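You operate a simulated robot arm through the tools that you are given. There is no shell and no other tool.

Carry out the task below with a simulated robot arm. There is one attempt and no reset: what you move stays moved.

JOB
Wind the reel back to 0, brake it and park the thread bar.
Fine: the bar goes in the stand's forks.

The check looks at the end state, three seconds after you hand in, the way a careful person would. Anything else that was tipped, shoved, dropped, spilled or broken makes it a failure.

ROBOT AND FRAMES
A 7-joint arm with a two-finger parallel gripper, fixed in place. Base frame: the origin is at the foot of the arm, x ahead of it, y to its left, z up. Lengths are in cm, angles in degrees, forces in N, time in s.
With the tool pointing down near the work surface it reaches from about 14 to 66 cm from the base axis. Its first joint turns from -66.0 to 66.0 degrees. Payload 2.4 kg.
Tool frame: the origin (TCP) lies between the finger pads and is the grasp point; the fingertips stand 3 cm ahead of it; z points along the fingers, y is the line along which they close. Largest opening 9.4 cm; finger width 2.8, thickness 1; the body of the gripper, 5 by 9.6 cm, starts 5.5 cm behind the TCP.
Orientation is that of the tool frame in the base frame, as a unit quaternion [x, y, z, w]. With the fingers straight down and closing along the base's y, the tool's x points along the base's -x, its y along +y and its z along -z.

CONTROLS
- The arm moves only by the tool drive_tool. Its argument "commands" is a list of rows, each a list of 7 numbers: the shift along the tool's x, y, z in cm, then the turn, a rotation vector about the tool's x, y, z in degrees, then the gripper command, from -1 (fully open) to 1 (shut), values between in proportion. In form: [[x, y, z, rx, ry, rz, jaw], ...]. A call has 1 to 20 rows; each row is the pose to reach, as a shift and turn from the pose commanded when the call began, along the tool's axes at that moment. Each row takes 0.2 s and may step no farther than 5 cm and 8.6 degrees from the row before; otherwise, or with a gripper value out of range, the whole call is refused. A pose out of reach is approached as far as the arm can. The call stops where the force on the tool passes 90 N (or 10 N more than at its start, if that is more) or the arm is blocked; 0.2 s more then pass. The fingers move at their own pace (about 15.3 cm/s each) and stop on an object; they squeeze with about 26 N. The grip force told is the motor's: it shows also when the fingers shut on nothing. Time passes only in rows, and 0.2 s behind the last, so rows that repeat a pose let the fingers close. It gives the time, the measured TCP pose, the force on the tool (base axes), the opening and the grip force at its end, in the units of the frame above (readings bear some noise), with the torque about the TCP (base axes, N m) and any sound that the robot's microphone picked up.
- Cameras (640 x 400 px; columns grow to the right, rows downward): "scene" is fixed at [2.2, 46.42, 144.47]; the picture's right is [-0.88, -0.47, 0.00], its down [-0.27, 0.51, -0.82] and it looks along [0.39, -0.72, -0.58] (base axes); focal length 320 px, centre (320, 200). "wrist" rides on the gripper at [7.6, 1.4, -10.2] in the tool frame; the picture's right is [-0.18, 0.98, 0.00], its down [-0.75, -0.14, -0.64] and it looks along [-0.63, -0.12, 0.77] (tool axes); focal length 243 px, centre (320, 200). There is no depth. A picture from a camera that has moved, and an enlarged one, comes with that camera's place and axes in the base frame and with its lens.
- capture(camera): a new picture of that camera. It takes no simulated time.
- enlarge(camera, box): a new picture of the part [left, top, right, bottom] of that camera's present view, enlarged. It takes no simulated time.
- job_done(): hands the job in; it is judged then, once.

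Places have to be worked out from the pictures, the camera data and where the tool is seen. Open the gripper and draw the arm clear of the work before you hand the job in, unless the task says otherwise.

The tools are called after "Call:" by a JSON object that holds its "fn" and its "kwargs". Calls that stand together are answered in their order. drive_tool: Moves the arm, as the interface text tells. Its arguments: {"type":"object","properties":{"commands":{"type":"array"}},"required":["commands"]} The other tools are called the same way: capture (camera) takes a picture; enlarge (camera, box) takes an enlarged picture of a part of a camera's view; job_done () hands the job in.

At the start:

```text
time: 0.0
tool_pos: [22.47, -23.42, 119.79]
tool_rot: [0.001, 1.0, 0.0, -0.001]
force: [0.1, 0.1, -0.3]
torque: [-0.03, 0.03, 0.03]
grip_width: 9.43
finger_force: 0.1
```

scene: 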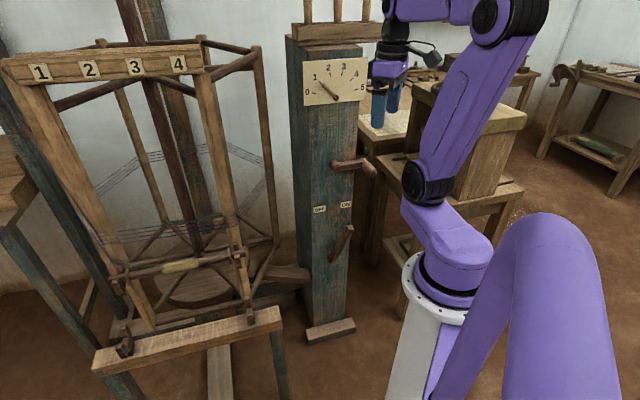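
wrist: 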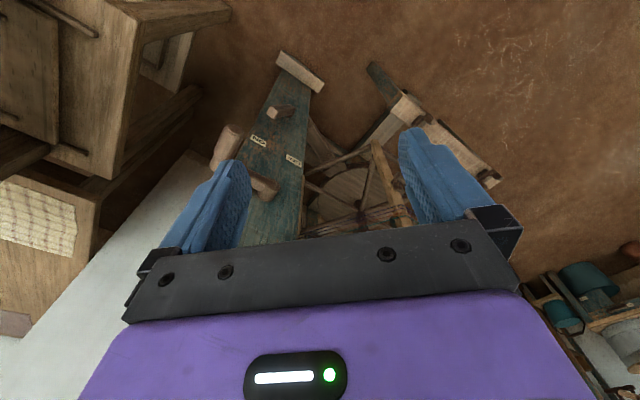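

I'll look closely at the scene before moving: the dial, crank, brake lever, bar and forks.

Call:
{"fn": "enlarge", "kwargs": {"camera": "scene", "box": [280, 20, 400, 120]}}

Call:
{"fn": "enlarge", "kwargs": {"camera": "scene", "box": [280, 130, 420, 280]}}

Call:
{"fn": "enlarge", "kwargs": {"camera": "scene", "box": [80, 210, 300, 390]}}

Call:
{"fn": "enlarge", "kwargs": {"camera": "scene", "box": [0, 20, 280, 240]}}

Call:
{"fn": "enlarge", "kwargs": {"camera": "wrist", "box": [200, 40, 520, 240]}}

```text
4.00 times, centred on (340, 70) of scene
camera zoom: at [2.2, 46.42, 144.47], right [-0.88, -0.47, 0.0], down [-0.27, 0.51, -0.82], along [0.39, -0.72, -0.58], focal length 1280 px, centre (240, 720)
```

zoom: 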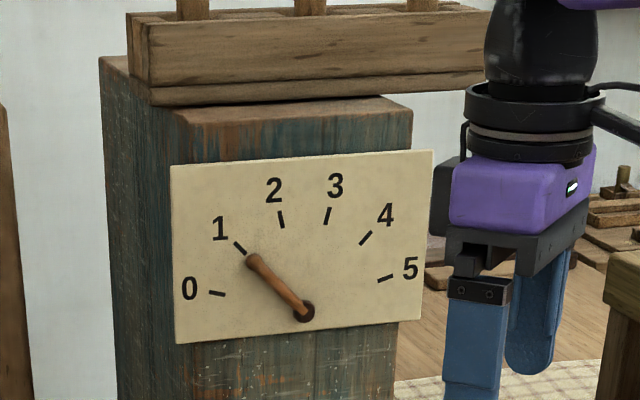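

```text
2.67 times, centred on (350, 205) of scene
camera zoom: at [2.2, 46.42, 144.47], right [-0.88, -0.47, 0.0], down [-0.27, 0.51, -0.82], along [0.39, -0.72, -0.58], focal length 854 px, centre (240, 187)
```

zoom: 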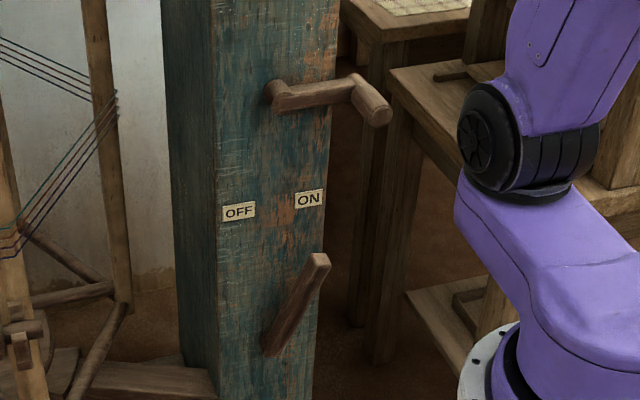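

```text
2.22 times, centred on (190, 300) of scene
camera zoom: at [2.2, 46.42, 144.47], right [-0.88, -0.47, 0.0], down [-0.27, 0.51, -0.82], along [0.39, -0.72, -0.58], focal length 711 px, centre (609, -22)
```

zoom: 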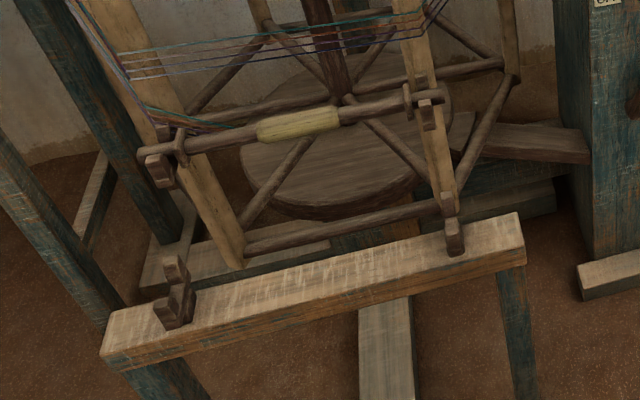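

```text
1.82 times, centred on (140, 130) of scene
camera zoom: at [2.2, 46.42, 144.47], right [-0.88, -0.47, 0.0], down [-0.27, 0.51, -0.82], along [0.39, -0.72, -0.58], focal length 582 px, centre (647, 327)
```

zoom: 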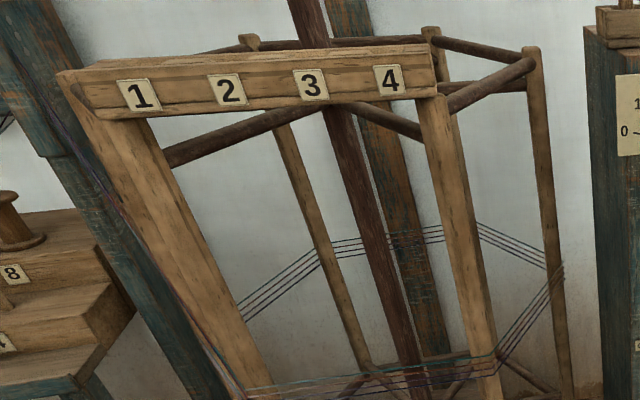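

```text
2.00 times, centred on (360, 140) of wrist
camera zoom: at [14.98, -22.15, 130.05], right [0.18, 0.98, 0.0], down [0.75, -0.14, 0.64], along [0.63, -0.12, -0.77], focal length 485 px, centre (240, 320)
```

zoom: 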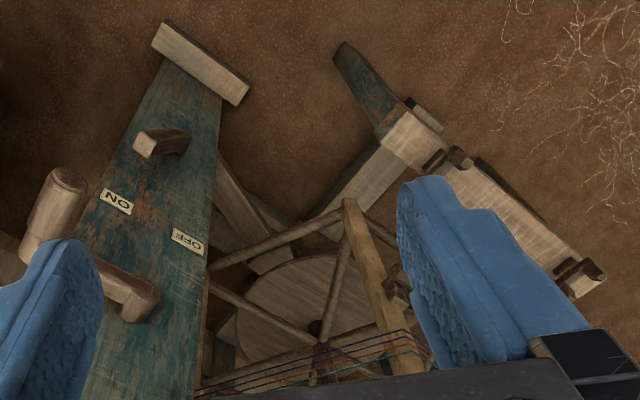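

The dial pointer is on 1. The crank handle sits on the post face at about (30,-41,90), and the lever leans toward ON. The bar is in clips on the reel and the stand forks are below it. I'll swing the hand left, well short of the reel, to look at the reel and stand with the wrist camera.

Call:
{"fn": "drive_tool", "kwargs": {"commands": [[0, 4, 0, 0, 0, 0, -1], [0, 8, 0, 0, 0, 0, -1], [0, 12, 0, 0, 0, 0, -1], [0, 16, 0, 0, 0, 0, -1], [0, 20, 0, 0, 0, 0, -1], [0, 24, 0, 0, 0, 0, -1], [0, 24, 0, 0, 0, 0, -1]]}}

Call:
{"fn": "capture", "kwargs": {"camera": "wrist"}}

Call:
{"fn": "capture", "kwargs": {"camera": "scene"}}

```text
time: 1.6
tool_pos: [22.57, 0.55, 119.66]
tool_rot: [0.0, 1.0, 0.0, 0.0]
force: [0.5, 0.5, -0.1]
torque: [-0.02, 0.04, 0.01]
grip_width: 9.4
finger_force: 0.1
```

```text
taken
camera wrist: at [15.02, 1.89, 129.97], right [0.18, 0.98, 0.0], down [0.75, -0.14, 0.64], along [0.63, -0.12, -0.77], focal length 243 px, centre (320, 200)
```

wrist: 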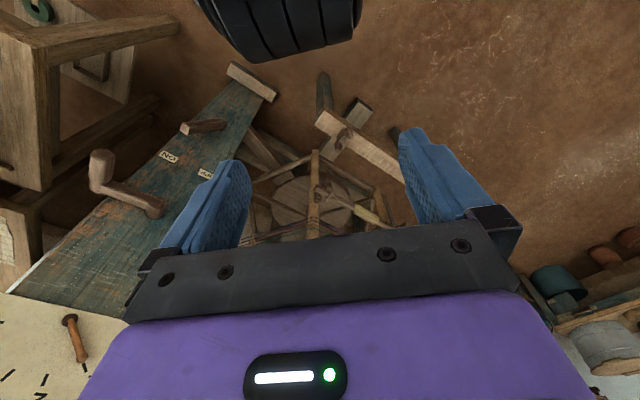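

```text
taken
```

scene: 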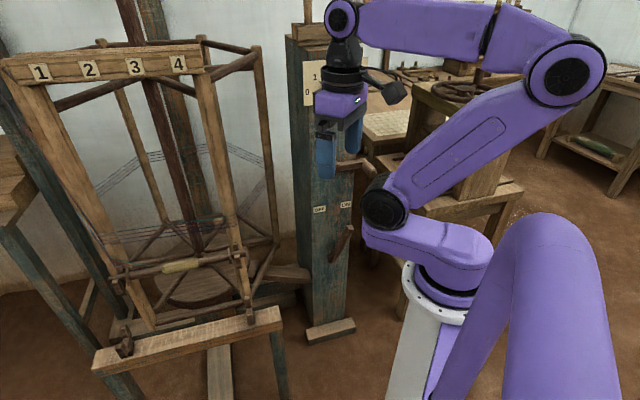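

The hand is clear of everything. I'll enlarge the reel and post areas in the wrist view.

Call:
{"fn": "enlarge", "kwargs": {"camera": "wrist", "box": [230, 80, 430, 250]}}

Call:
{"fn": "enlarge", "kwargs": {"camera": "wrist", "box": [70, 60, 270, 240]}}

```text
2.35 times, centred on (330, 165) of wrist
camera zoom: at [15.02, 1.89, 129.97], right [0.18, 0.98, 0.0], down [0.75, -0.14, 0.64], along [0.63, -0.12, -0.77], focal length 571 px, centre (296, 282)
```

zoom: 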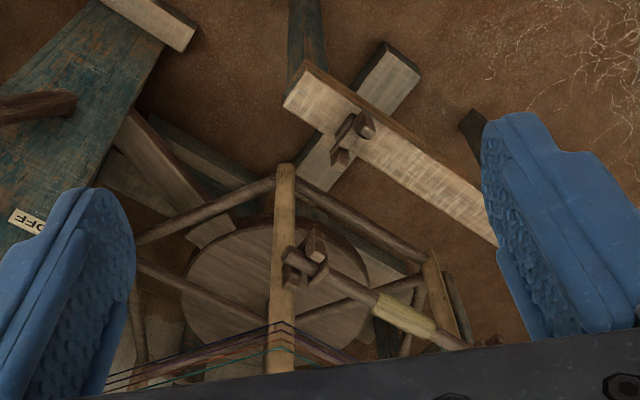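

```text
2.22 times, centred on (170, 150) of wrist
camera zoom: at [15.02, 1.89, 129.97], right [0.18, 0.98, 0.0], down [0.75, -0.14, 0.64], along [0.63, -0.12, -0.77], focal length 539 px, centre (653, 311)
```

zoom: 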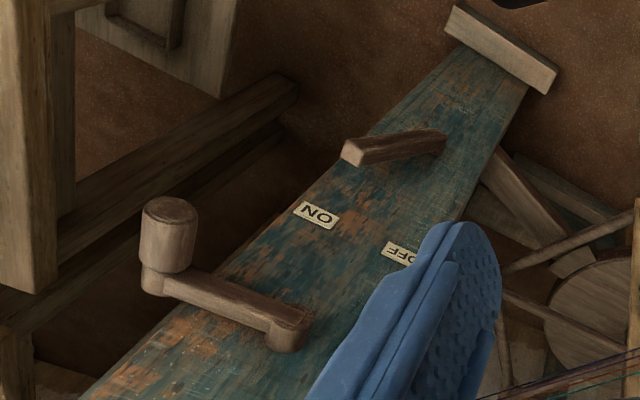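

From the two views, the bar's grip is at about (72,6,71.5) and the forks are near (50,4,58) and (74,28,60). I'll zoom further on the bar, hooks, forks and lever.

Call:
{"fn": "enlarge", "kwargs": {"camera": "scene", "box": [105, 210, 265, 310]}}

Call:
{"fn": "enlarge", "kwargs": {"camera": "scene", "box": [95, 290, 295, 390]}}

Call:
{"fn": "enlarge", "kwargs": {"camera": "scene", "box": [0, 30, 120, 130]}}

Call:
{"fn": "enlarge", "kwargs": {"camera": "wrist", "box": [300, 120, 400, 240]}}

```text
4.00 times, centred on (185, 260) of scene
camera zoom: at [2.2, 46.42, 144.47], right [-0.88, -0.47, 0.0], down [-0.27, 0.51, -0.82], along [0.39, -0.72, -0.58], focal length 1280 px, centre (860, -40)
```

zoom: 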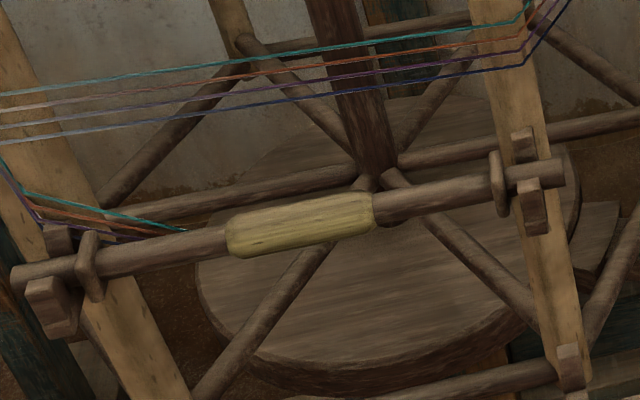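

```text
3.20 times, centred on (195, 340) of scene
camera zoom: at [2.2, 46.42, 144.47], right [-0.88, -0.47, 0.0], down [-0.27, 0.51, -0.82], along [0.39, -0.72, -0.58], focal length 1024 px, centre (720, -248)
```

zoom: 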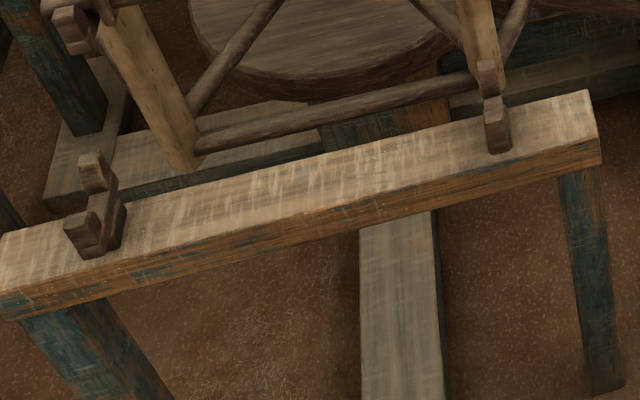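

```text
4.00 times, centred on (60, 80) of scene
camera zoom: at [2.2, 46.42, 144.47], right [-0.88, -0.47, 0.0], down [-0.27, 0.51, -0.82], along [0.39, -0.72, -0.58], focal length 1280 px, centre (1360, 680)
```

zoom: 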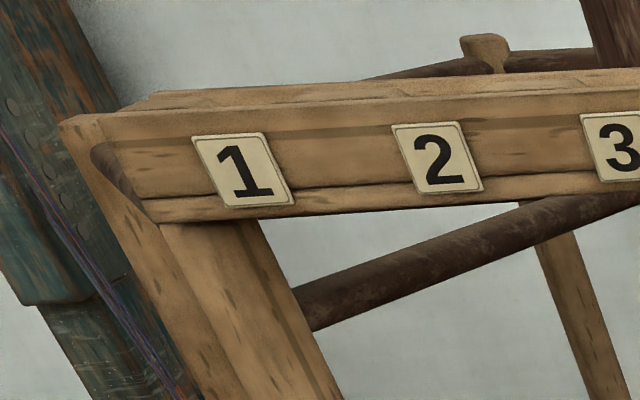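

```text
3.33 times, centred on (350, 180) of wrist
camera zoom: at [15.02, 1.89, 129.97], right [0.18, 0.98, 0.0], down [0.75, -0.14, 0.64], along [0.63, -0.12, -0.77], focal length 809 px, centre (220, 267)
```

zoom: 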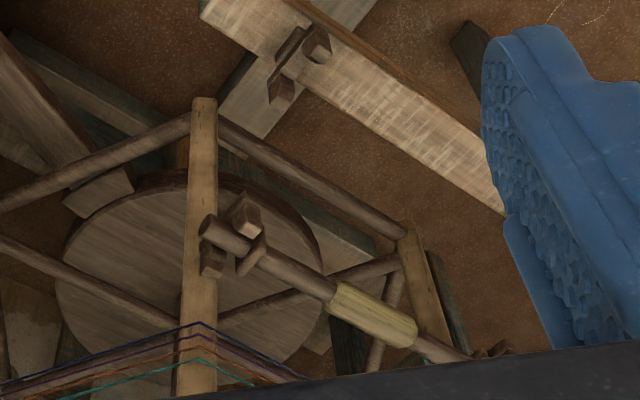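

The reel hooks and stand forks are both open-top U shapes, so the bar lifts out and drops in. The lever leans to ON, so the brake must come off before winding. I'll go back toward the post and yaw 45° to face it squarely.

Call:
{"fn": "drive_tool", "kwargs": {"commands": [[-1, -3.4, 0, 0, 0, 5.6, -1], [-2, -6.8, 0, 0, 0, 11.2, -1], [-2.8, -10.2, 0, 0, 0, 16.9, -1], [-3.6, -13.6, 0, 0, 0, 22.5, -1], [-4.2, -17, 0, 0, 0, 28.1, -1], [-4.8, -20.4, 0, 0, 0, 33.7, -1], [-5.5, -23.8, 0, 0, 0, 39.4, -1], [-6, -27, 0, 0, 0, 45, -1], [-6, -27, 0, 0, 0, 45, -1]]}}

```text
time: 3.6
tool_pos: [28.62, -26.53, 119.86]
tool_rot: [0.384, 0.923, 0.0, 0.0]
force: [-0.8, -0.6, -0.5]
torque: [-0.02, 0.02, 0.0]
grip_width: 9.38
finger_force: 0.1
```

I now tilt the fingers 45° toward the post and lower to about z = 92, about 19 cm from the post face, for a level look.

Call:
{"fn": "drive_tool", "kwargs": {"commands": [[0, 0, 4, 0, -7.5, 0, -1], [0, 0, 8, 0, -15, 0, -1], [0, 0, 12, 0, -22.5, 0, -1], [0, 0, 16, 0, -30, 0, -1], [0, 0, 20, 0, -37.5, 0, -1], [0, 0, 24, 0, -45, 0, -1], [0, 0, 28, 0, -45, 0, -1], [0, 0, 28, 0, -45, 0, -1]]}}

Call:
{"fn": "capture", "kwargs": {"camera": "wrist"}}

Call:
{"fn": "capture", "kwargs": {"camera": "scene"}}

```text
time: 5.4
tool_pos: [28.96, -26.27, 91.68]
tool_rot: [0.35, 0.856, -0.143, 0.354]
force: [-0.4, -0.2, -1.7]
torque: [0.0, -0.01, -0.02]
grip_width: 9.4
finger_force: 0.1
out of reach, approached as far as the arm can: row 4, 5
```

```text
taken
camera wrist: at [20.82, -16.52, 93.63], right [0.78, 0.61, 0.13], down [-0.04, -0.16, 0.99], along [0.62, -0.78, -0.1], focal length 243 px, centre (320, 200)
```

wrist: 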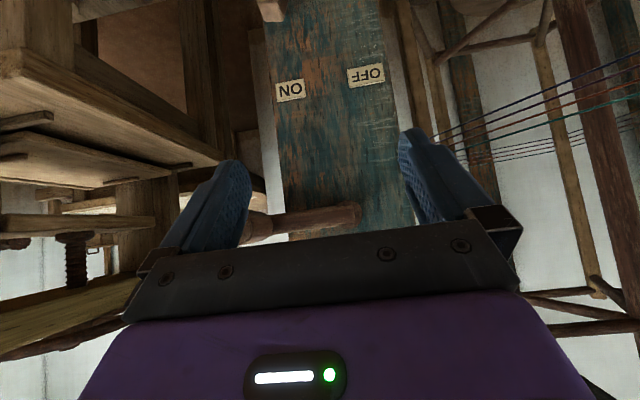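

```text
taken
```

scene: 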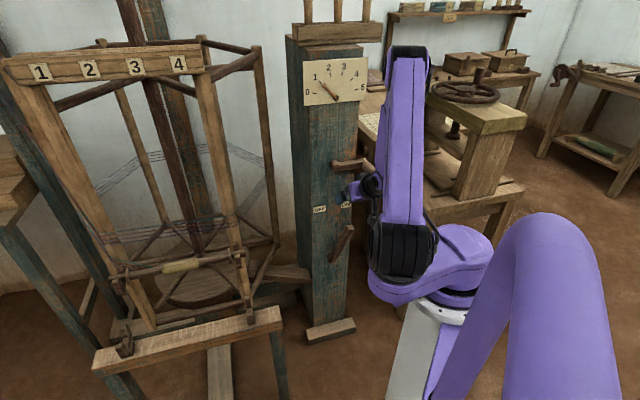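

The view is upside down but clear, with the labels at z≈74 and the post face centred near (43.4,-39.5). I'll lower straight down 19 cm to look at the lever.

Call:
{"fn": "drive_tool", "kwargs": {"commands": [[2.7, 0, 2.7, 0, 0, 0, -1], [5.4, 0, 5.4, 0, 0, 0, -1], [8.1, 0, 8.1, 0, 0, 0, -1], [10.8, 0, 10.8, 0, 0, 0, -1], [13.5, 0, 13.5, 0, 0, 0, -1], [13.5, 0, 13.5, 0, 0, 0, -1]]}}

Call:
{"fn": "capture", "kwargs": {"camera": "wrist"}}

Call:
{"fn": "capture", "kwargs": {"camera": "scene"}}

```text
time: 6.8
tool_pos: [30.65, -29.57, 72.84]
tool_rot: [0.357, 0.854, -0.129, 0.356]
force: [-0.7, 0.3, 0.4]
torque: [0.0, -0.02, 0.01]
grip_width: 9.39
finger_force: 0.0
out of reach, approached as far as the arm can: row 1, 2, 3, 4, 5, 6
```

```text
taken
camera wrist: at [22.58, -19.85, 74.81], right [0.78, 0.61, 0.16], down [-0.06, -0.19, 0.98], along [0.62, -0.77, -0.11], focal length 243 px, centre (320, 200)
```

wrist: 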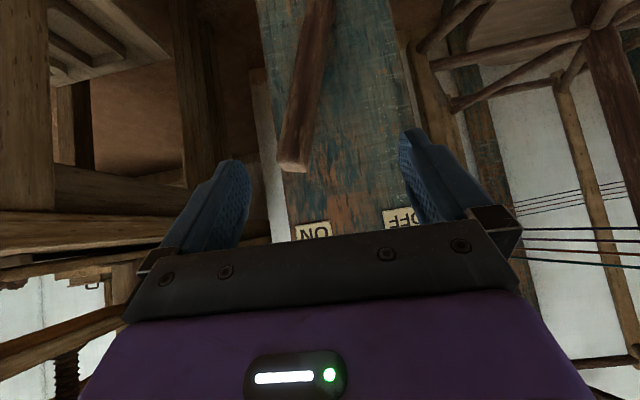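

```text
taken
```

scene: 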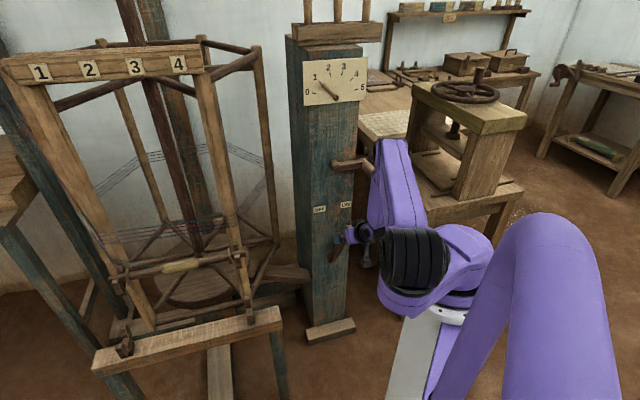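

The lever tip is at about u=-5.5 (ON side), z≈68 and roughly 5 cm off the face. I'll move to a pre-approach pose with open fingers lined up to straddle it.

Call:
{"fn": "drive_tool", "kwargs": {"commands": [[-1.5, -1.1, 1.3, 0, 0, 0, -1], [-2.9, -2.2, 2.6, 0, 0, 0, -1], [-4.4, -3.3, 3.9, 0, 0, 0, -1], [-5.8, -4.36, 5.23, 0, 0, 0, -1], [-5.8, -4.36, 5.23, 0, 0, 0, -1]]}}

Call:
{"fn": "capture", "kwargs": {"camera": "wrist"}}

Call:
{"fn": "enlarge", "kwargs": {"camera": "scene", "box": [280, 130, 440, 280]}}

```text
time: 8.0
tool_pos: [33.25, -37.95, 73.09]
tool_rot: [0.352, 0.854, -0.146, 0.354]
force: [0.4, -0.1, -0.5]
torque: [0.0, 0.0, 0.04]
grip_width: 9.38
finger_force: 0.2
```

```text
taken
camera wrist: at [25.21, -28.23, 75.09], right [0.79, 0.6, 0.13], down [-0.04, -0.16, 0.99], along [0.62, -0.78, -0.1], focal length 243 px, centre (320, 200)
```

wrist: 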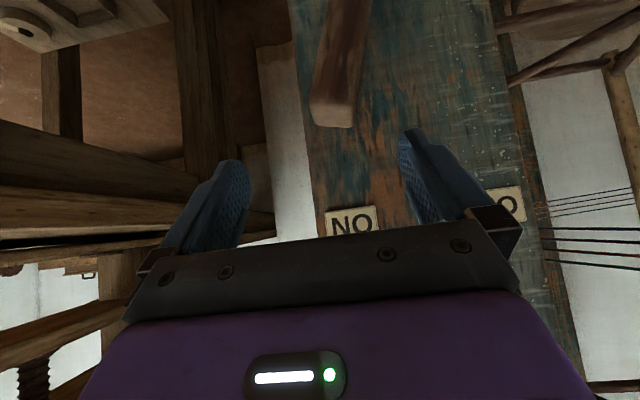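

```text
2.67 times, centred on (360, 205) of scene
camera zoom: at [2.21, 46.42, 144.47], right [-0.88, -0.47, 0.0], down [-0.27, 0.51, -0.82], along [0.39, -0.72, -0.58], focal length 854 px, centre (213, 187)
```

zoom: 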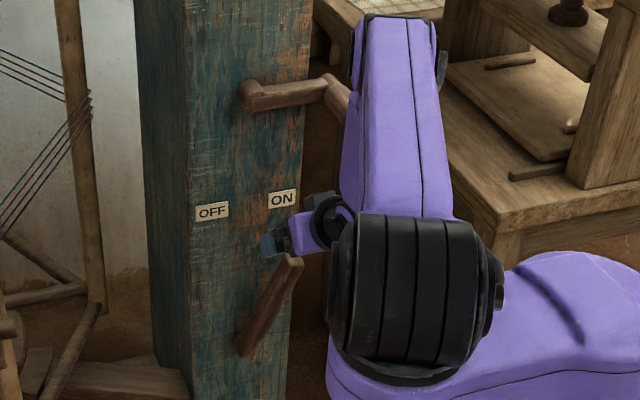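

The fingers now straddle the lever's plane just above its tip, which is at about u=-4.8, n=6, z=68. I'll descend around it.

Call:
{"fn": "drive_tool", "kwargs": {"commands": [[0.9, 1.12, 1.8, 0, 0, 0, -1], [1.9, 1.12, 3.6, 0, 0, 0, -1], [2.8, 1.12, 5.3, 0, 0, 0, -1], [3.7, 1.12, 7.0, 0, 0, 0, -1], [3.7, 1.12, 7.0, 0, 0, 0, -1]]}}

Call:
{"fn": "capture", "kwargs": {"camera": "wrist"}}

Call:
{"fn": "enlarge", "kwargs": {"camera": "scene", "box": [280, 130, 440, 280]}}

```text
time: 9.2
tool_pos: [35.65, -39.03, 65.55]
tool_rot: [0.353, 0.854, -0.146, 0.354]
force: [-1.2, 0.3, 0.2]
torque: [0.01, 0.01, 0.01]
grip_width: 9.42
finger_force: 0.1
```

```text
taken
camera wrist: at [27.68, -29.06, 67.51], right [0.79, 0.6, 0.13], down [-0.04, -0.16, 0.99], along [0.62, -0.78, -0.1], focal length 243 px, centre (320, 200)
```

wrist: 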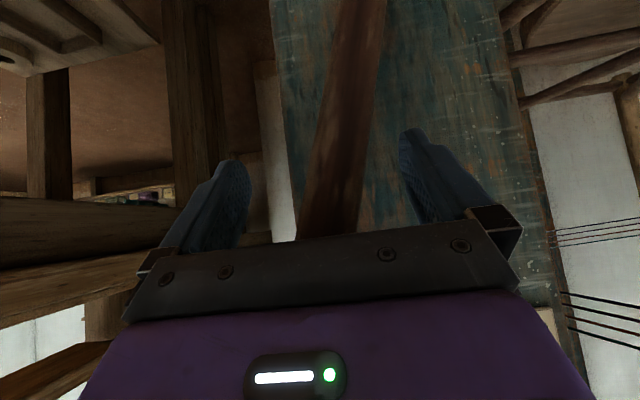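

```text
2.67 times, centred on (360, 205) of scene
camera zoom: at [2.2, 46.42, 144.47], right [-0.88, -0.47, 0.0], down [-0.27, 0.51, -0.82], along [0.39, -0.72, -0.58], focal length 854 px, centre (213, 187)
```

zoom: 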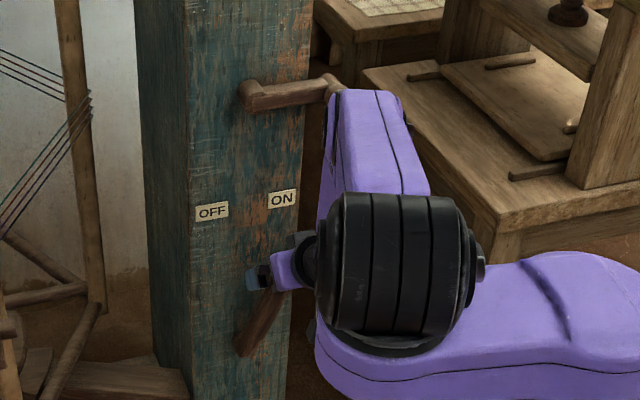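

The lever is between the fingers. I'll narrow the jaws to a loose cage of about 4.5 cm and push toward OFF (tool +y), watching the force.

Call:
{"fn": "drive_tool", "kwargs": {"commands": [[0, 0, 0, 0, 0, 0, 0.04], [0, 0, 0, 0, 0, 0, 0.04], [0, 0, 0, 0, 0, 0, 0.04], [0, 0.8, 0, 0, 0, 0, 0.04], [0, 1.6, 0, 0, 0, 0, 0.04], [0, 2.4, 0, 0, 0, 0, 0.04], [0, 3.2, 0, 0, 0, 0, 0.04], [0, 4.0, 0, 0, 0, 0, 0.04], [0, 4.8, 0, 0, 0, 0, 0.04], [0, 5.6, 0, 0, 0, 0, 0.04]]}}

Call:
{"fn": "capture", "kwargs": {"camera": "wrist"}}

Call:
{"fn": "enlarge", "kwargs": {"camera": "scene", "box": [280, 130, 440, 280]}}

```text
time: 11.4
tool_pos: [39.48, -35.04, 65.65]
tool_rot: [0.354, 0.854, -0.147, 0.354]
force: [0.2, 0.1, -0.7]
torque: [0.0, -0.02, 0.01]
grip_width: 4.52
finger_force: 0.6
```

```text
taken
camera wrist: at [31.57, -25.09, 67.58], right [0.79, 0.6, 0.13], down [-0.04, -0.16, 0.99], along [0.62, -0.78, -0.1], focal length 243 px, centre (320, 200)
```

wrist: 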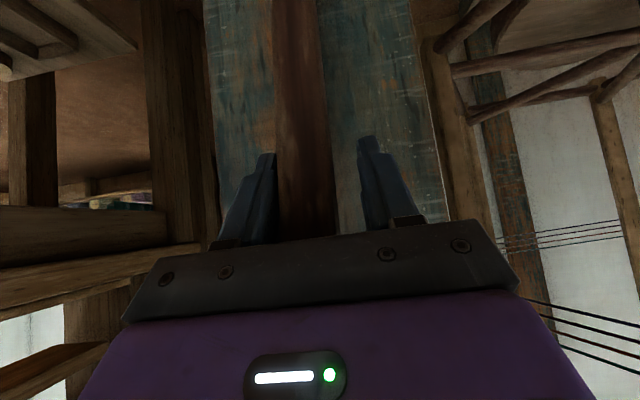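

```text
2.67 times, centred on (360, 205) of scene
camera zoom: at [2.2, 46.42, 144.47], right [-0.88, -0.47, 0.0], down [-0.27, 0.51, -0.82], along [0.39, -0.72, -0.58], focal length 854 px, centre (213, 187)
```

zoom: 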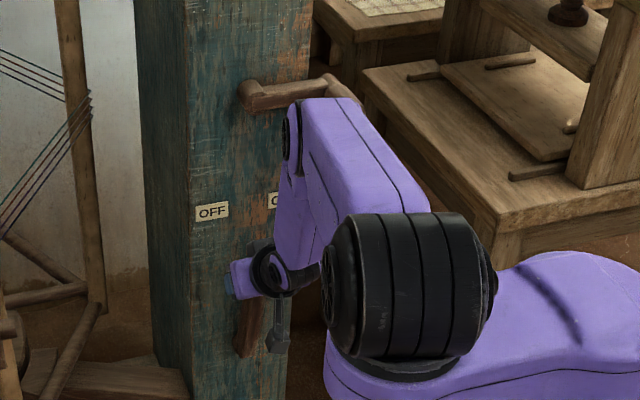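

The lever has swung to about upright with almost no resistance. I'll continue to the OFF side.

Call:
{"fn": "drive_tool", "kwargs": {"commands": [[0, 0.8, 0, 0, 0, 0, 0.04], [0, 1.6, 0, 0, 0, 0, 0.04], [0, 2.4, 0, 0, 0, 0, 0.04], [0, 3.2, 0, 0, 0, 0, 0.04], [0, 4.0, 0, 0, 0, 0, 0.04], [0, 4.8, 0, 0, 0, 0, 0.04], [0, 5.6, 0, 0, 0, 0, 0.04]]}}

Call:
{"fn": "capture", "kwargs": {"camera": "wrist"}}

```text
time: 13.0
tool_pos: [43.11, -31.47, 65.68]
tool_rot: [0.356, 0.852, -0.147, 0.353]
force: [-12.4, -11.5, 4.4]
torque: [-0.28, 0.45, -0.15]
grip_width: 5.43
finger_force: 8.5
```

```text
taken
camera wrist: at [35.21, -21.56, 67.6], right [0.79, 0.6, 0.13], down [-0.05, -0.16, 0.99], along [0.61, -0.79, -0.1], focal length 243 px, centre (320, 200)
```

wrist: 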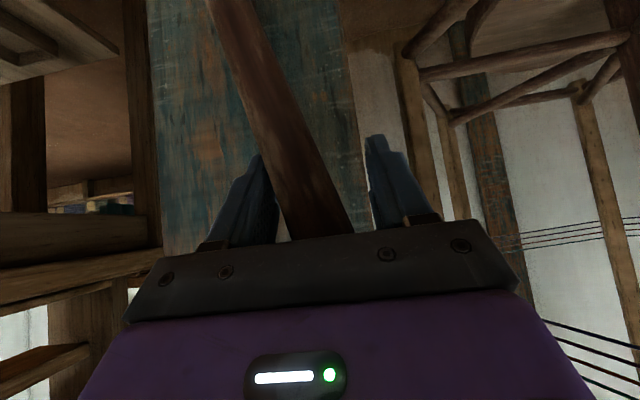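

About 17 N pushes back, so the lever is at its OFF stop. I'll ease off and back out along the tool axis, opening the fingers.

Call:
{"fn": "drive_tool", "kwargs": {"commands": [[0, -0.6, 0, 0, 0, 0, 0.0], [0, -1.0, 0, 0, 0, 0, -0.5], [0, -1.0, 0, 0, 0, 0, -1], [0, -1.0, -2, 0, 0, 0, -1], [0, -1.0, -5, 0, 0, 0, -1], [0, -1.0, -8, 0, 0, 0, -1], [0, -1.0, -11, 0, 0, 0, -1], [0, -1, -11, 0, 0, 0, -1]]}}

Call:
{"fn": "capture", "kwargs": {"camera": "wrist"}}

Call:
{"fn": "capture", "kwargs": {"camera": "scene"}}

```text
time: 14.8
tool_pos: [37.58, -28.12, 73.55]
tool_rot: [0.357, 0.854, -0.128, 0.356]
force: [0.0, 0.7, 0.2]
torque: [0.01, -0.01, -0.01]
grip_width: 9.44
finger_force: 0.0
out of reach, approached as far as the arm can: row 5, 6, 7, 8
```

```text
taken
camera wrist: at [29.6, -18.31, 75.59], right [0.78, 0.6, 0.16], down [-0.06, -0.19, 0.98], along [0.62, -0.78, -0.11], focal length 243 px, centre (320, 200)
```

wrist: 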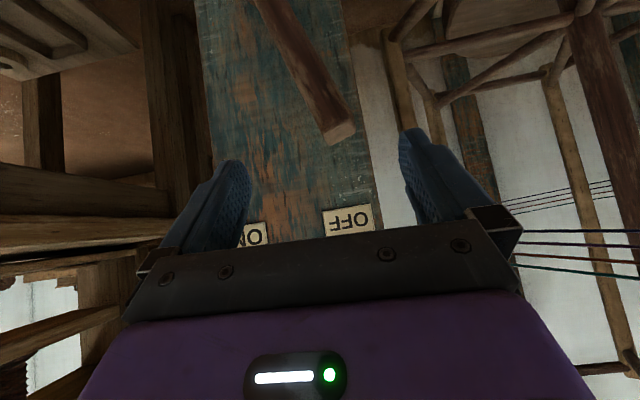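

```text
taken
```

scene: 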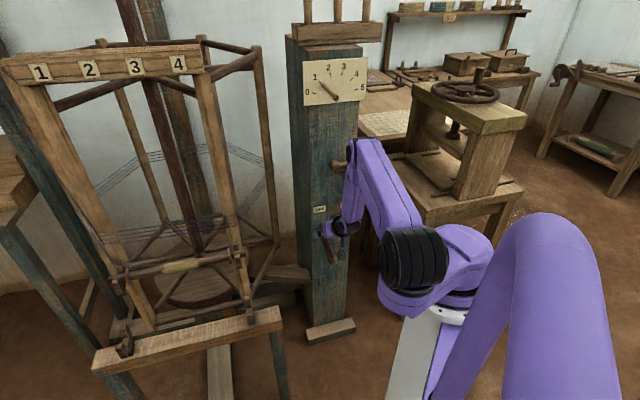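

The lever now points at OFF and the hand is clear. I'll raise the hand straight up to crank height, correcting the small orientation drift.

Call:
{"fn": "drive_tool", "kwargs": {"commands": [[-3, 0.15, -3, 0.3, -0.1, -0.2, -1], [-6, 0.3, -6.1, 0.6, -0.2, -0.4, -1], [-9, 0.45, -9.1, 0.9, -0.3, -0.6, -1], [-12, 0.6, -12.2, 1.2, -0.4, -0.8, -1], [-15, 0.75, -15.2, 1.5, -0.5, -1, -1], [-17.8, 0.9, -18.2, 1.75, -0.6, -1.1, -1], [-17.8, 0.9, -18.2, 1.75, -0.6, -1.1, -1]]}}

Call:
{"fn": "capture", "kwargs": {"camera": "wrist"}}

Call:
{"fn": "capture", "kwargs": {"camera": "scene"}}

```text
time: 16.4
tool_pos: [38.02, -27.33, 98.95]
tool_rot: [0.349, 0.853, -0.164, 0.352]
force: [-0.5, 0.5, 0.8]
torque: [0.01, 0.0, 0.02]
grip_width: 9.42
finger_force: 0.0
out of reach, approached as far as the arm can: row 1, 2, 3, 4
```

```text
taken
camera wrist: at [30.15, -17.25, 100.69], right [0.79, 0.6, 0.1], down [-0.03, -0.12, 0.99], along [0.61, -0.79, -0.08], focal length 243 px, centre (320, 200)
```

wrist: 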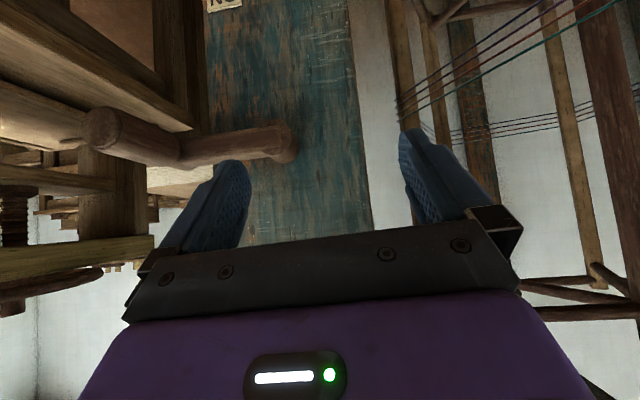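

```text
taken
```

scene: 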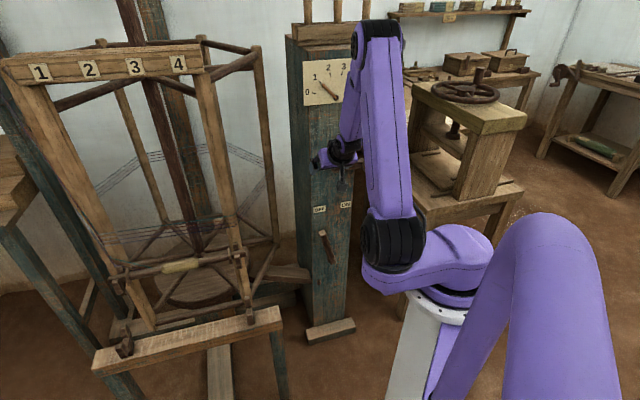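

The crank is clear in view: the handle end is at about u=-10.2, n=10.3, z=92.5 and the hub is near u≈0.5–1, z≈93. I'll shift sideways to a pre-grasp in front of and above the handle.

Call:
{"fn": "drive_tool", "kwargs": {"commands": [[0.4, -3.8, -0.6, -0.4, 0.2, 0.3, -1], [0.8, -7.7, -1.0, -0.8, 0.4, 0.6, -1], [1.2, -11.5, -1.4, -1.2, 0.6, 0.9, -1], [1.5, -15.37, -1.46, -1.6, 0.7, 1.16, -1], [1.5, -15.37, -1.46, -1.6, 0.7, 1.16, -1]]}}

Call:
{"fn": "capture", "kwargs": {"camera": "wrist"}}

Call:
{"fn": "enlarge", "kwargs": {"camera": "scene", "box": [280, 80, 440, 230]}}

```text
time: 17.6
tool_pos: [25.68, -36.49, 99.55]
tool_rot: [0.354, 0.853, -0.147, 0.353]
force: [-0.3, 0.6, 0.4]
torque: [0.01, -0.02, -0.04]
grip_width: 9.4
finger_force: 0.1
```

```text
taken
camera wrist: at [17.78, -26.65, 101.39], right [0.79, 0.6, 0.13], down [-0.04, -0.16, 0.99], along [0.61, -0.78, -0.1], focal length 243 px, centre (320, 200)
```

wrist: 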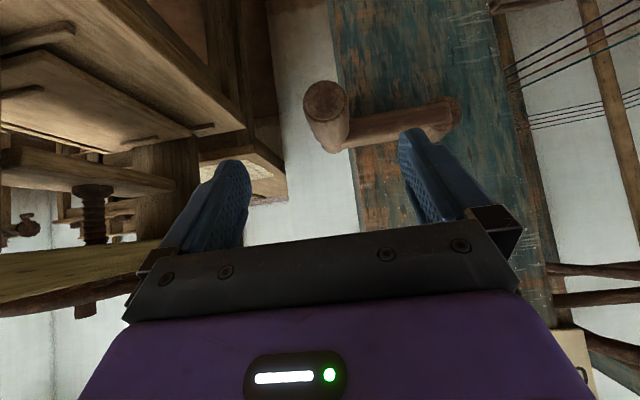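

```text
2.67 times, centred on (360, 155) of scene
camera zoom: at [2.2, 46.42, 144.47], right [-0.88, -0.47, 0.0], down [-0.27, 0.51, -0.82], along [0.39, -0.72, -0.58], focal length 854 px, centre (213, 320)
```

zoom: 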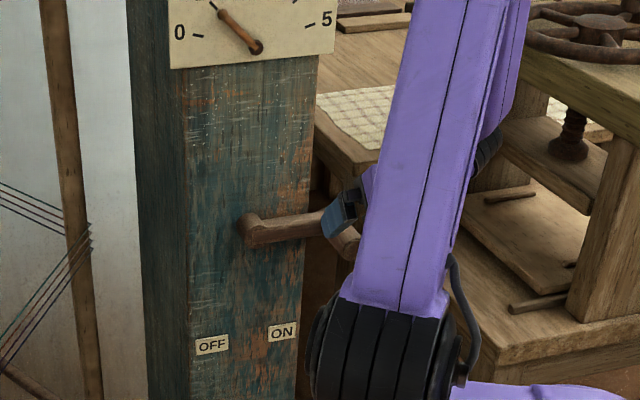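

The handle lies between the finger lines; two views put its end at u≈-9.5, n≈11, z≈93, with the hub at u≈0.8, z≈93. I'll advance along the tool axis to straddle it.

Call:
{"fn": "drive_tool", "kwargs": {"commands": [[0, 0.3, 2.5, 0, 0, 0, -1], [-0.1, 0.6, 5, 0, 0, 0, -1], [-0.2, 0.6, 7.2, 0, 0, 0, -1], [-0.2, 0.6, 9.2, 0, 0, 0, -1], [-0.2, 0.6, 9.2, 0, 0, 0, -1]]}}

Call:
{"fn": "capture", "kwargs": {"camera": "wrist"}}

Call:
{"fn": "enlarge", "kwargs": {"camera": "scene", "box": [280, 80, 440, 230]}}

```text
time: 18.8
tool_pos: [30.67, -40.88, 93.07]
tool_rot: [0.354, 0.854, -0.147, 0.353]
force: [0.8, 0.1, 0.0]
torque: [-0.01, 0.0, -0.01]
grip_width: 9.42
finger_force: 0.0
```

```text
taken
camera wrist: at [22.81, -30.92, 95.01], right [0.79, 0.6, 0.13], down [-0.04, -0.16, 0.99], along [0.61, -0.78, -0.1], focal length 243 px, centre (320, 200)
```

wrist: 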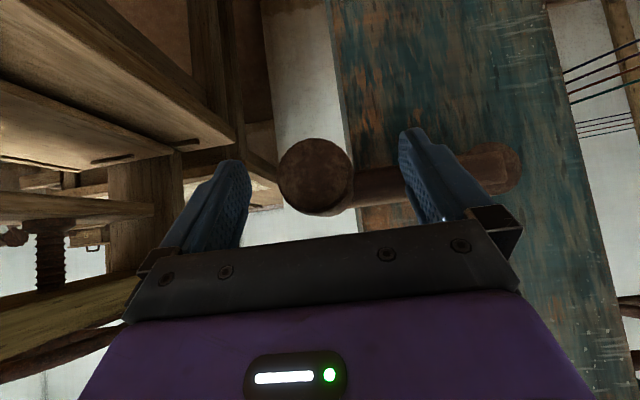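

```text
2.67 times, centred on (360, 155) of scene
camera zoom: at [2.2, 46.42, 144.47], right [-0.88, -0.47, 0.0], down [-0.27, 0.51, -0.82], along [0.39, -0.72, -0.58], focal length 854 px, centre (213, 320)
```

zoom: 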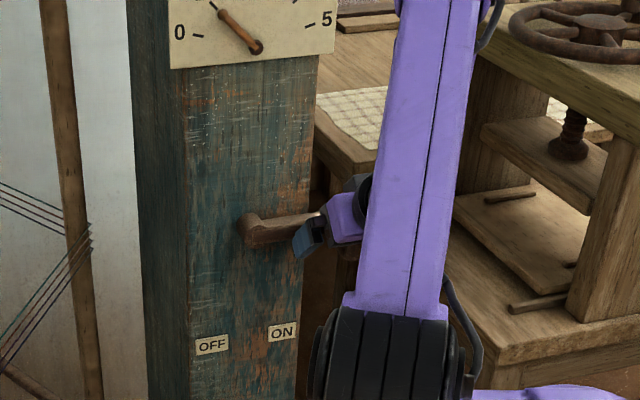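

The fingers straddle the handle (3 cm diameter, centred at the TCP). I'll close on it and turn it about 24° upward as a test, then check forces and the dial.

Call:
{"fn": "drive_tool", "kwargs": {"commands": [[0, 0, 0, 0, 0, 0, 1], [0, 0, 0, 0, 0, 0, 1], [0, 0, 0, 0, 0, 0, 1], [-0.5, 0.02, -0.5, 0, 0, 0, 1], [-1.0, 0.1, -1.0, 0, 0, 0, 1], [-1.5, 0.22, -1.5, 0, 0, 0, 1], [-2.0, 0.4, -2.0, 0, 0, 0, 1], [-2.5, 0.62, -2.5, 0, 0, 0, 1], [-2.93, 0.88, -2.93, 0, 0, 0, 1]]}}

Call:
{"fn": "capture", "kwargs": {"camera": "wrist"}}

Call:
{"fn": "enlarge", "kwargs": {"camera": "scene", "box": [280, 20, 400, 120]}}

Call:
{"fn": "enlarge", "kwargs": {"camera": "scene", "box": [280, 80, 440, 230]}}

```text
time: 20.8
tool_pos: [31.22, -39.79, 97.12]
tool_rot: [0.354, 0.856, -0.143, 0.349]
force: [-13.0, 29.0, -4.9]
torque: [1.06, 1.87, 0.55]
grip_width: 3.63
finger_force: 45.3
```

```text
taken
camera wrist: at [23.37, -30.02, 99.11], right [0.79, 0.6, 0.13], down [-0.04, -0.16, 0.99], along [0.61, -0.78, -0.11], focal length 243 px, centre (320, 200)
```

wrist: 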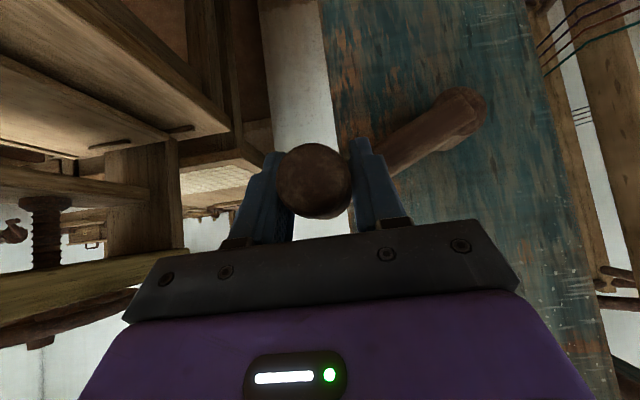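

```text
4.00 times, centred on (340, 70) of scene
camera zoom: at [2.18, 46.49, 144.44], right [-0.88, -0.47, 0.0], down [-0.27, 0.51, -0.82], along [0.39, -0.72, -0.58], focal length 1280 px, centre (240, 720)
```

zoom: 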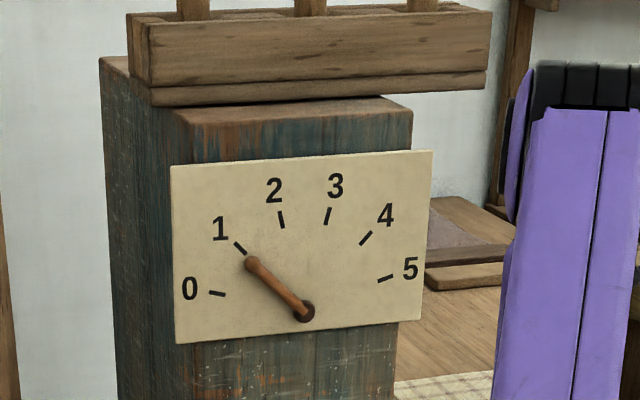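

```text
2.67 times, centred on (360, 155) of scene
camera zoom: at [2.18, 46.49, 144.44], right [-0.88, -0.47, 0.0], down [-0.27, 0.51, -0.82], along [0.39, -0.72, -0.58], focal length 854 px, centre (213, 320)
```

zoom: 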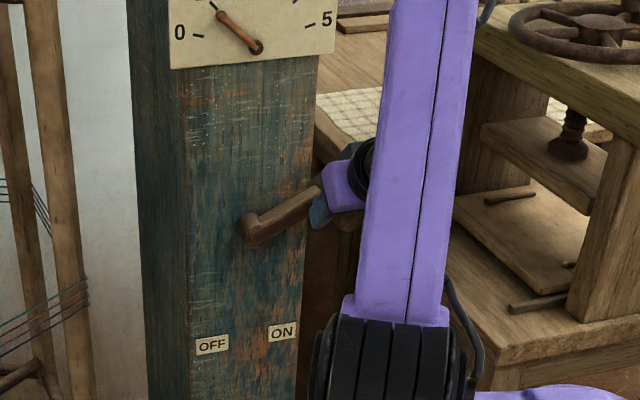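

The crank turned with the hand, the reel rotated, and the pointer fell slightly below 1, so up is the right direction. There is 30 N pushing outward, probably the fingertips touching the crank arm, so I'll open, slide 1.3 cm outward along the handle and re-grip.

Call:
{"fn": "drive_tool", "kwargs": {"commands": [[0, 0, 0, 0, 0, 0, 0.0], [0, 0, 0, 0, 0, 0, -0.1], [0.9, 0, -0.9, 0, 0, 0, -0.1], [0.9, 0, -0.9, 0, 0, 0, -0.1]]}}

Call:
{"fn": "capture", "kwargs": {"camera": "wrist"}}

Call:
{"fn": "enlarge", "kwargs": {"camera": "scene", "box": [280, 20, 400, 120]}}

```text
time: 21.8
tool_pos: [30.57, -39.4, 97.46]
tool_rot: [0.353, 0.853, -0.147, 0.354]
force: [-0.1, 0.3, 0.9]
torque: [0.02, -0.01, -0.02]
grip_width: 5.17
finger_force: 0.1
```

```text
taken
camera wrist: at [22.67, -29.48, 99.26], right [0.79, 0.6, 0.13], down [-0.04, -0.15, 0.99], along [0.61, -0.78, -0.09], focal length 243 px, centre (320, 200)
```

wrist: 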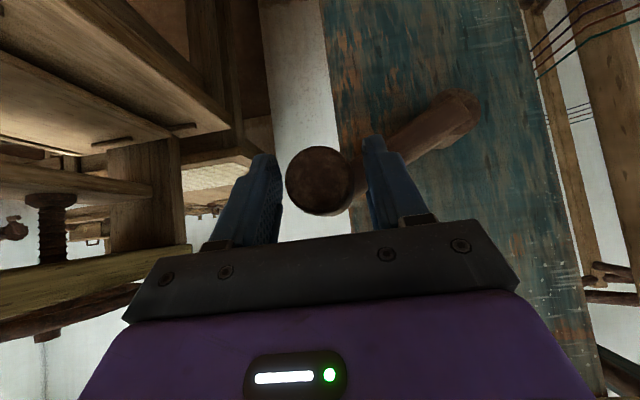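

```text
4.00 times, centred on (340, 70) of scene
camera zoom: at [2.2, 46.42, 144.47], right [-0.88, -0.47, 0.0], down [-0.27, 0.51, -0.82], along [0.39, -0.72, -0.58], focal length 1280 px, centre (240, 720)
```

zoom: 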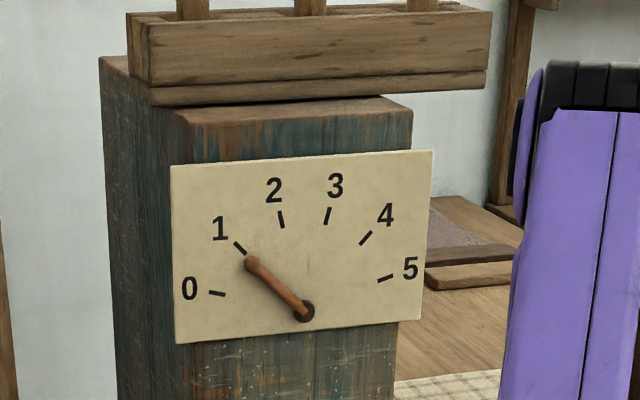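

Force drops to zero when open, and the crank stays where it was left. The two handle positions fit a hub at u≈0.74, z≈93.05 with R≈10.2. I'll re-grip and turn on to the top of the circle.

Call:
{"fn": "drive_tool", "kwargs": {"commands": [[0, 0.2, 0, 0, 0, 0, 1], [0, 0.2, 0, 0, 0, 0, 1], [0, 0.2, 0, 0, 0, 0, 1], [-0.76, 0.79, -0.76, 0, 0, 0, 1], [-1.48, 1.51, -1.48, 0, 0, 0, 1], [-2.13, 2.35, -2.13, 0, 0, 0, 1], [-2.71, 3.31, -2.71, 0, 0, 0, 1], [-3.2, 4.35, -3.2, 0, 0, 0, 1]]}}

Call:
{"fn": "enlarge", "kwargs": {"camera": "scene", "box": [280, 20, 400, 120]}}

Call:
{"fn": "capture", "kwargs": {"camera": "wrist"}}

Call:
{"fn": "capture", "kwargs": {"camera": "scene"}}

```text
time: 23.6
tool_pos: [33.96, -35.89, 102.03]
tool_rot: [0.349, 0.854, -0.145, 0.357]
force: [0.6, 21.2, 23.0]
torque: [0.68, 0.67, -0.49]
grip_width: 3.66
finger_force: 45.0
```

```text
4.00 times, centred on (340, 70) of scene
camera zoom: at [2.18, 46.51, 144.43], right [-0.88, -0.47, 0.0], down [-0.27, 0.51, -0.82], along [0.39, -0.72, -0.58], focal length 1280 px, centre (240, 720)
```

zoom: 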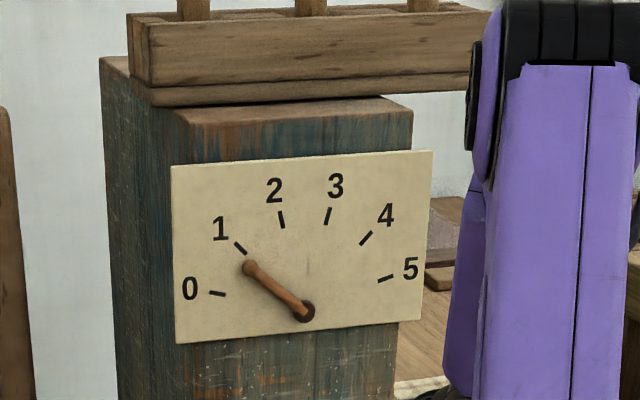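

```text
taken
camera wrist: at [25.93, -26.14, 103.88], right [0.78, 0.61, 0.13], down [-0.05, -0.15, 0.99], along [0.62, -0.78, -0.09], focal length 243 px, centre (320, 200)
```

wrist: 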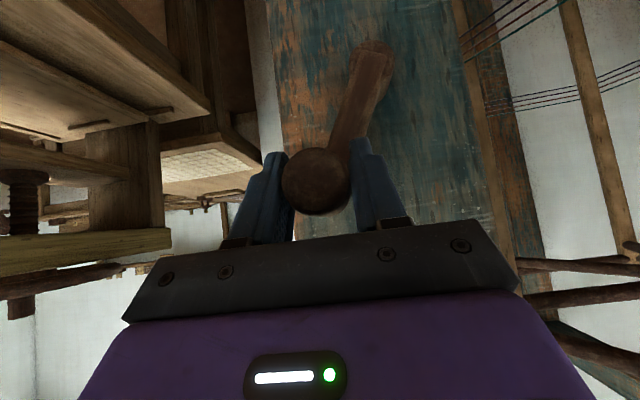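

```text
taken
```

scene: 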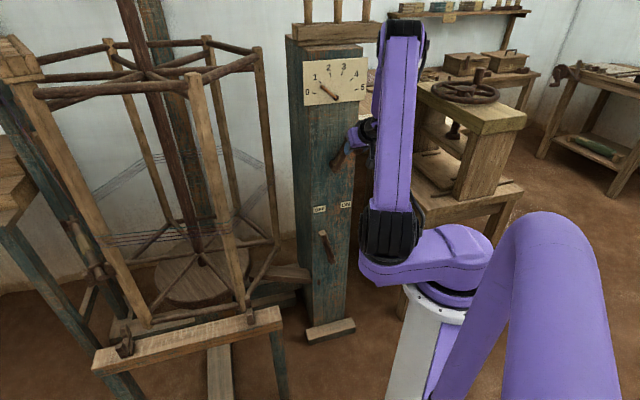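

The reel turned 60° with the 60° of crank and the dial fell by about a sixth of a unit, so one full turn brings it to 0. I'll keep turning over the top in smaller, eased steps because the reel has inertia.

Call:
{"fn": "drive_tool", "kwargs": {"commands": [[-0.12, 0.31, -0.12, 0, 0, 0, 1], [-0.344, 0.955, -0.344, 0, 0, 0, 1], [-0.576, 1.786, -0.576, 0, 0, 0, 1], [-0.755, 2.643, -0.755, 0, 0, 0, 1], [-0.881, 3.518, -0.881, 0, 0, 0, 1], [-0.953, 4.405, -0.953, 0, 0, 0, 1], [-0.969, 5.299, -0.969, 0, 0, 0, 1], [-0.93, 6.19, -0.93, 0, 0, 0, 1], [-0.837, 7.074, -0.837, 0, 0, 0, 1], [-0.69, 7.942, -0.69, 0, 0, 0, 1], [-0.489, 8.79, -0.489, 0, 0, 0, 1], [-0.237, 9.609, -0.237, 0, 0, 0, 1], [0.064, 10.394, 0.064, 0, 0, 0, 1], [0.413, 11.139, 0.413, 0, 0, 0, 1], [0.806, 11.838, 0.806, 0, 0, 0, 1], [1.24, 12.486, 1.24, 0, 0, 0, 1], [1.714, 13.077, 1.714, 0, 0, 0, 1], [2.117, 13.509, 2.117, 0, 0, 0, 1], [2.434, 13.804, 2.434, 0, 0, 0, 1], [2.65, 13.988, 2.65, 0, 0, 0, 1]]}}

Call:
{"fn": "capture", "kwargs": {"camera": "wrist"}}

Call:
{"fn": "capture", "kwargs": {"camera": "scene"}}

```text
time: 27.8
tool_pos: [43.09, -26.54, 98.13]
tool_rot: [0.344, 0.856, -0.141, 0.36]
force: [26.3, 4.7, 1.7]
torque: [0.32, 0.26, -0.78]
grip_width: 3.66
finger_force: 45.6
out of reach, approached as far as the arm can: row 19, 20
```

```text
taken
camera wrist: at [34.99, -16.89, 100.0], right [0.77, 0.62, 0.14], down [-0.05, -0.16, 0.99], along [0.63, -0.77, -0.09], focal length 243 px, centre (320, 200)
```

wrist: 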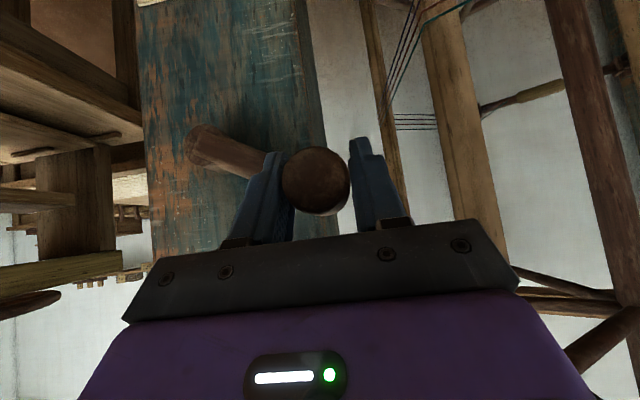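

```text
taken
```

scene: 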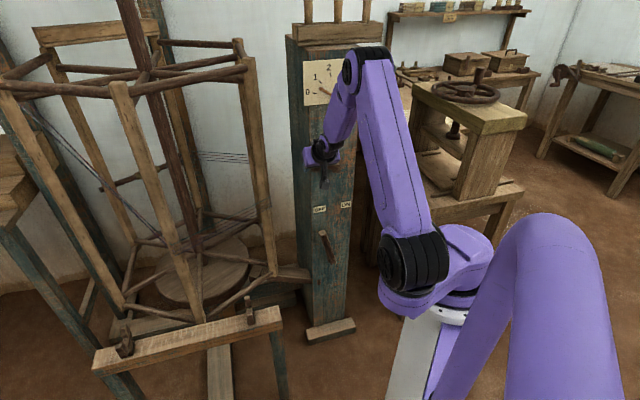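

The crank is at about 150°, and the arm is hitting its folding limit at this 45° tilt. I'll open the fingers around the handle, make the tool steeper (about 20° from vertical) and re-grip before going on.

Call:
{"fn": "drive_tool", "kwargs": {"commands": [[0, 0, 0, 0, 0, 0, 0], [0, 0, 0, 0, 0, 0, -0.2], [0, 0, 0, 0, 0, 0, -0.2], [0, 0, 0, 0, 8, 0, -0.2], [0, 0, 0, 0, 16, 0, -0.2], [0, 0, 0, 0, 24, 0, -0.2], [0, 0, 0, 0, 24, 0, -0.2]]}}

Call:
{"fn": "capture", "kwargs": {"camera": "wrist"}}

Call:
{"fn": "capture", "kwargs": {"camera": "scene"}}

```text
time: 29.2
tool_pos: [39.78, -25.4, 97.44]
tool_rot: [0.405, 0.883, -0.104, 0.215]
force: [5.2, 20.5, -0.6]
torque: [-0.04, 0.1, 0.64]
grip_width: 6.6
finger_force: 8.1
out of reach, approached as far as the arm can: row 5, 6
stopped in row 6: the force on the tool passed its limit at 117 N (the readings are from after the stop); the commanded pose is now the measured one
```

```text
taken
camera wrist: at [33.48, -15.74, 102.97], right [0.85, 0.51, 0.08], down [0.14, -0.37, 0.92], along [0.5, -0.77, -0.39], focal length 243 px, centre (320, 200)
```

wrist: 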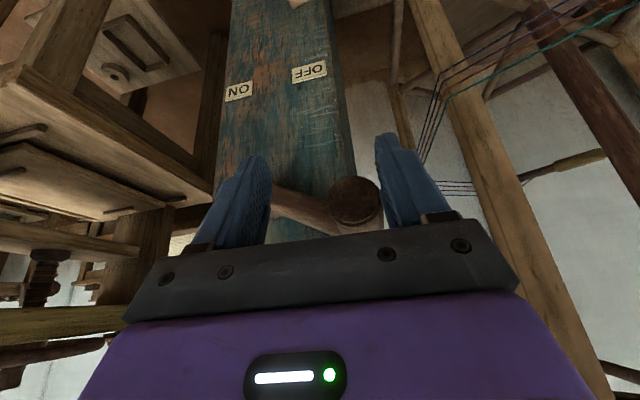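

```text
taken
```

scene: 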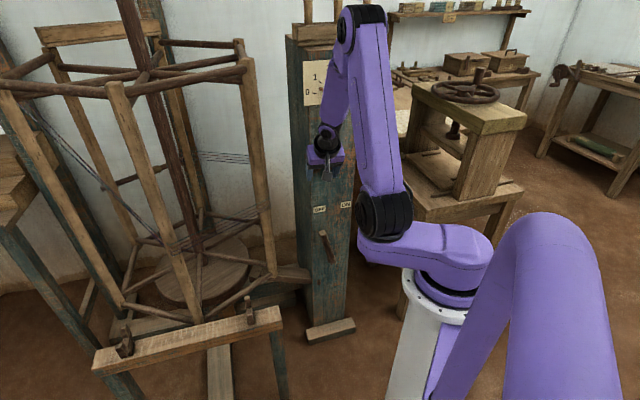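

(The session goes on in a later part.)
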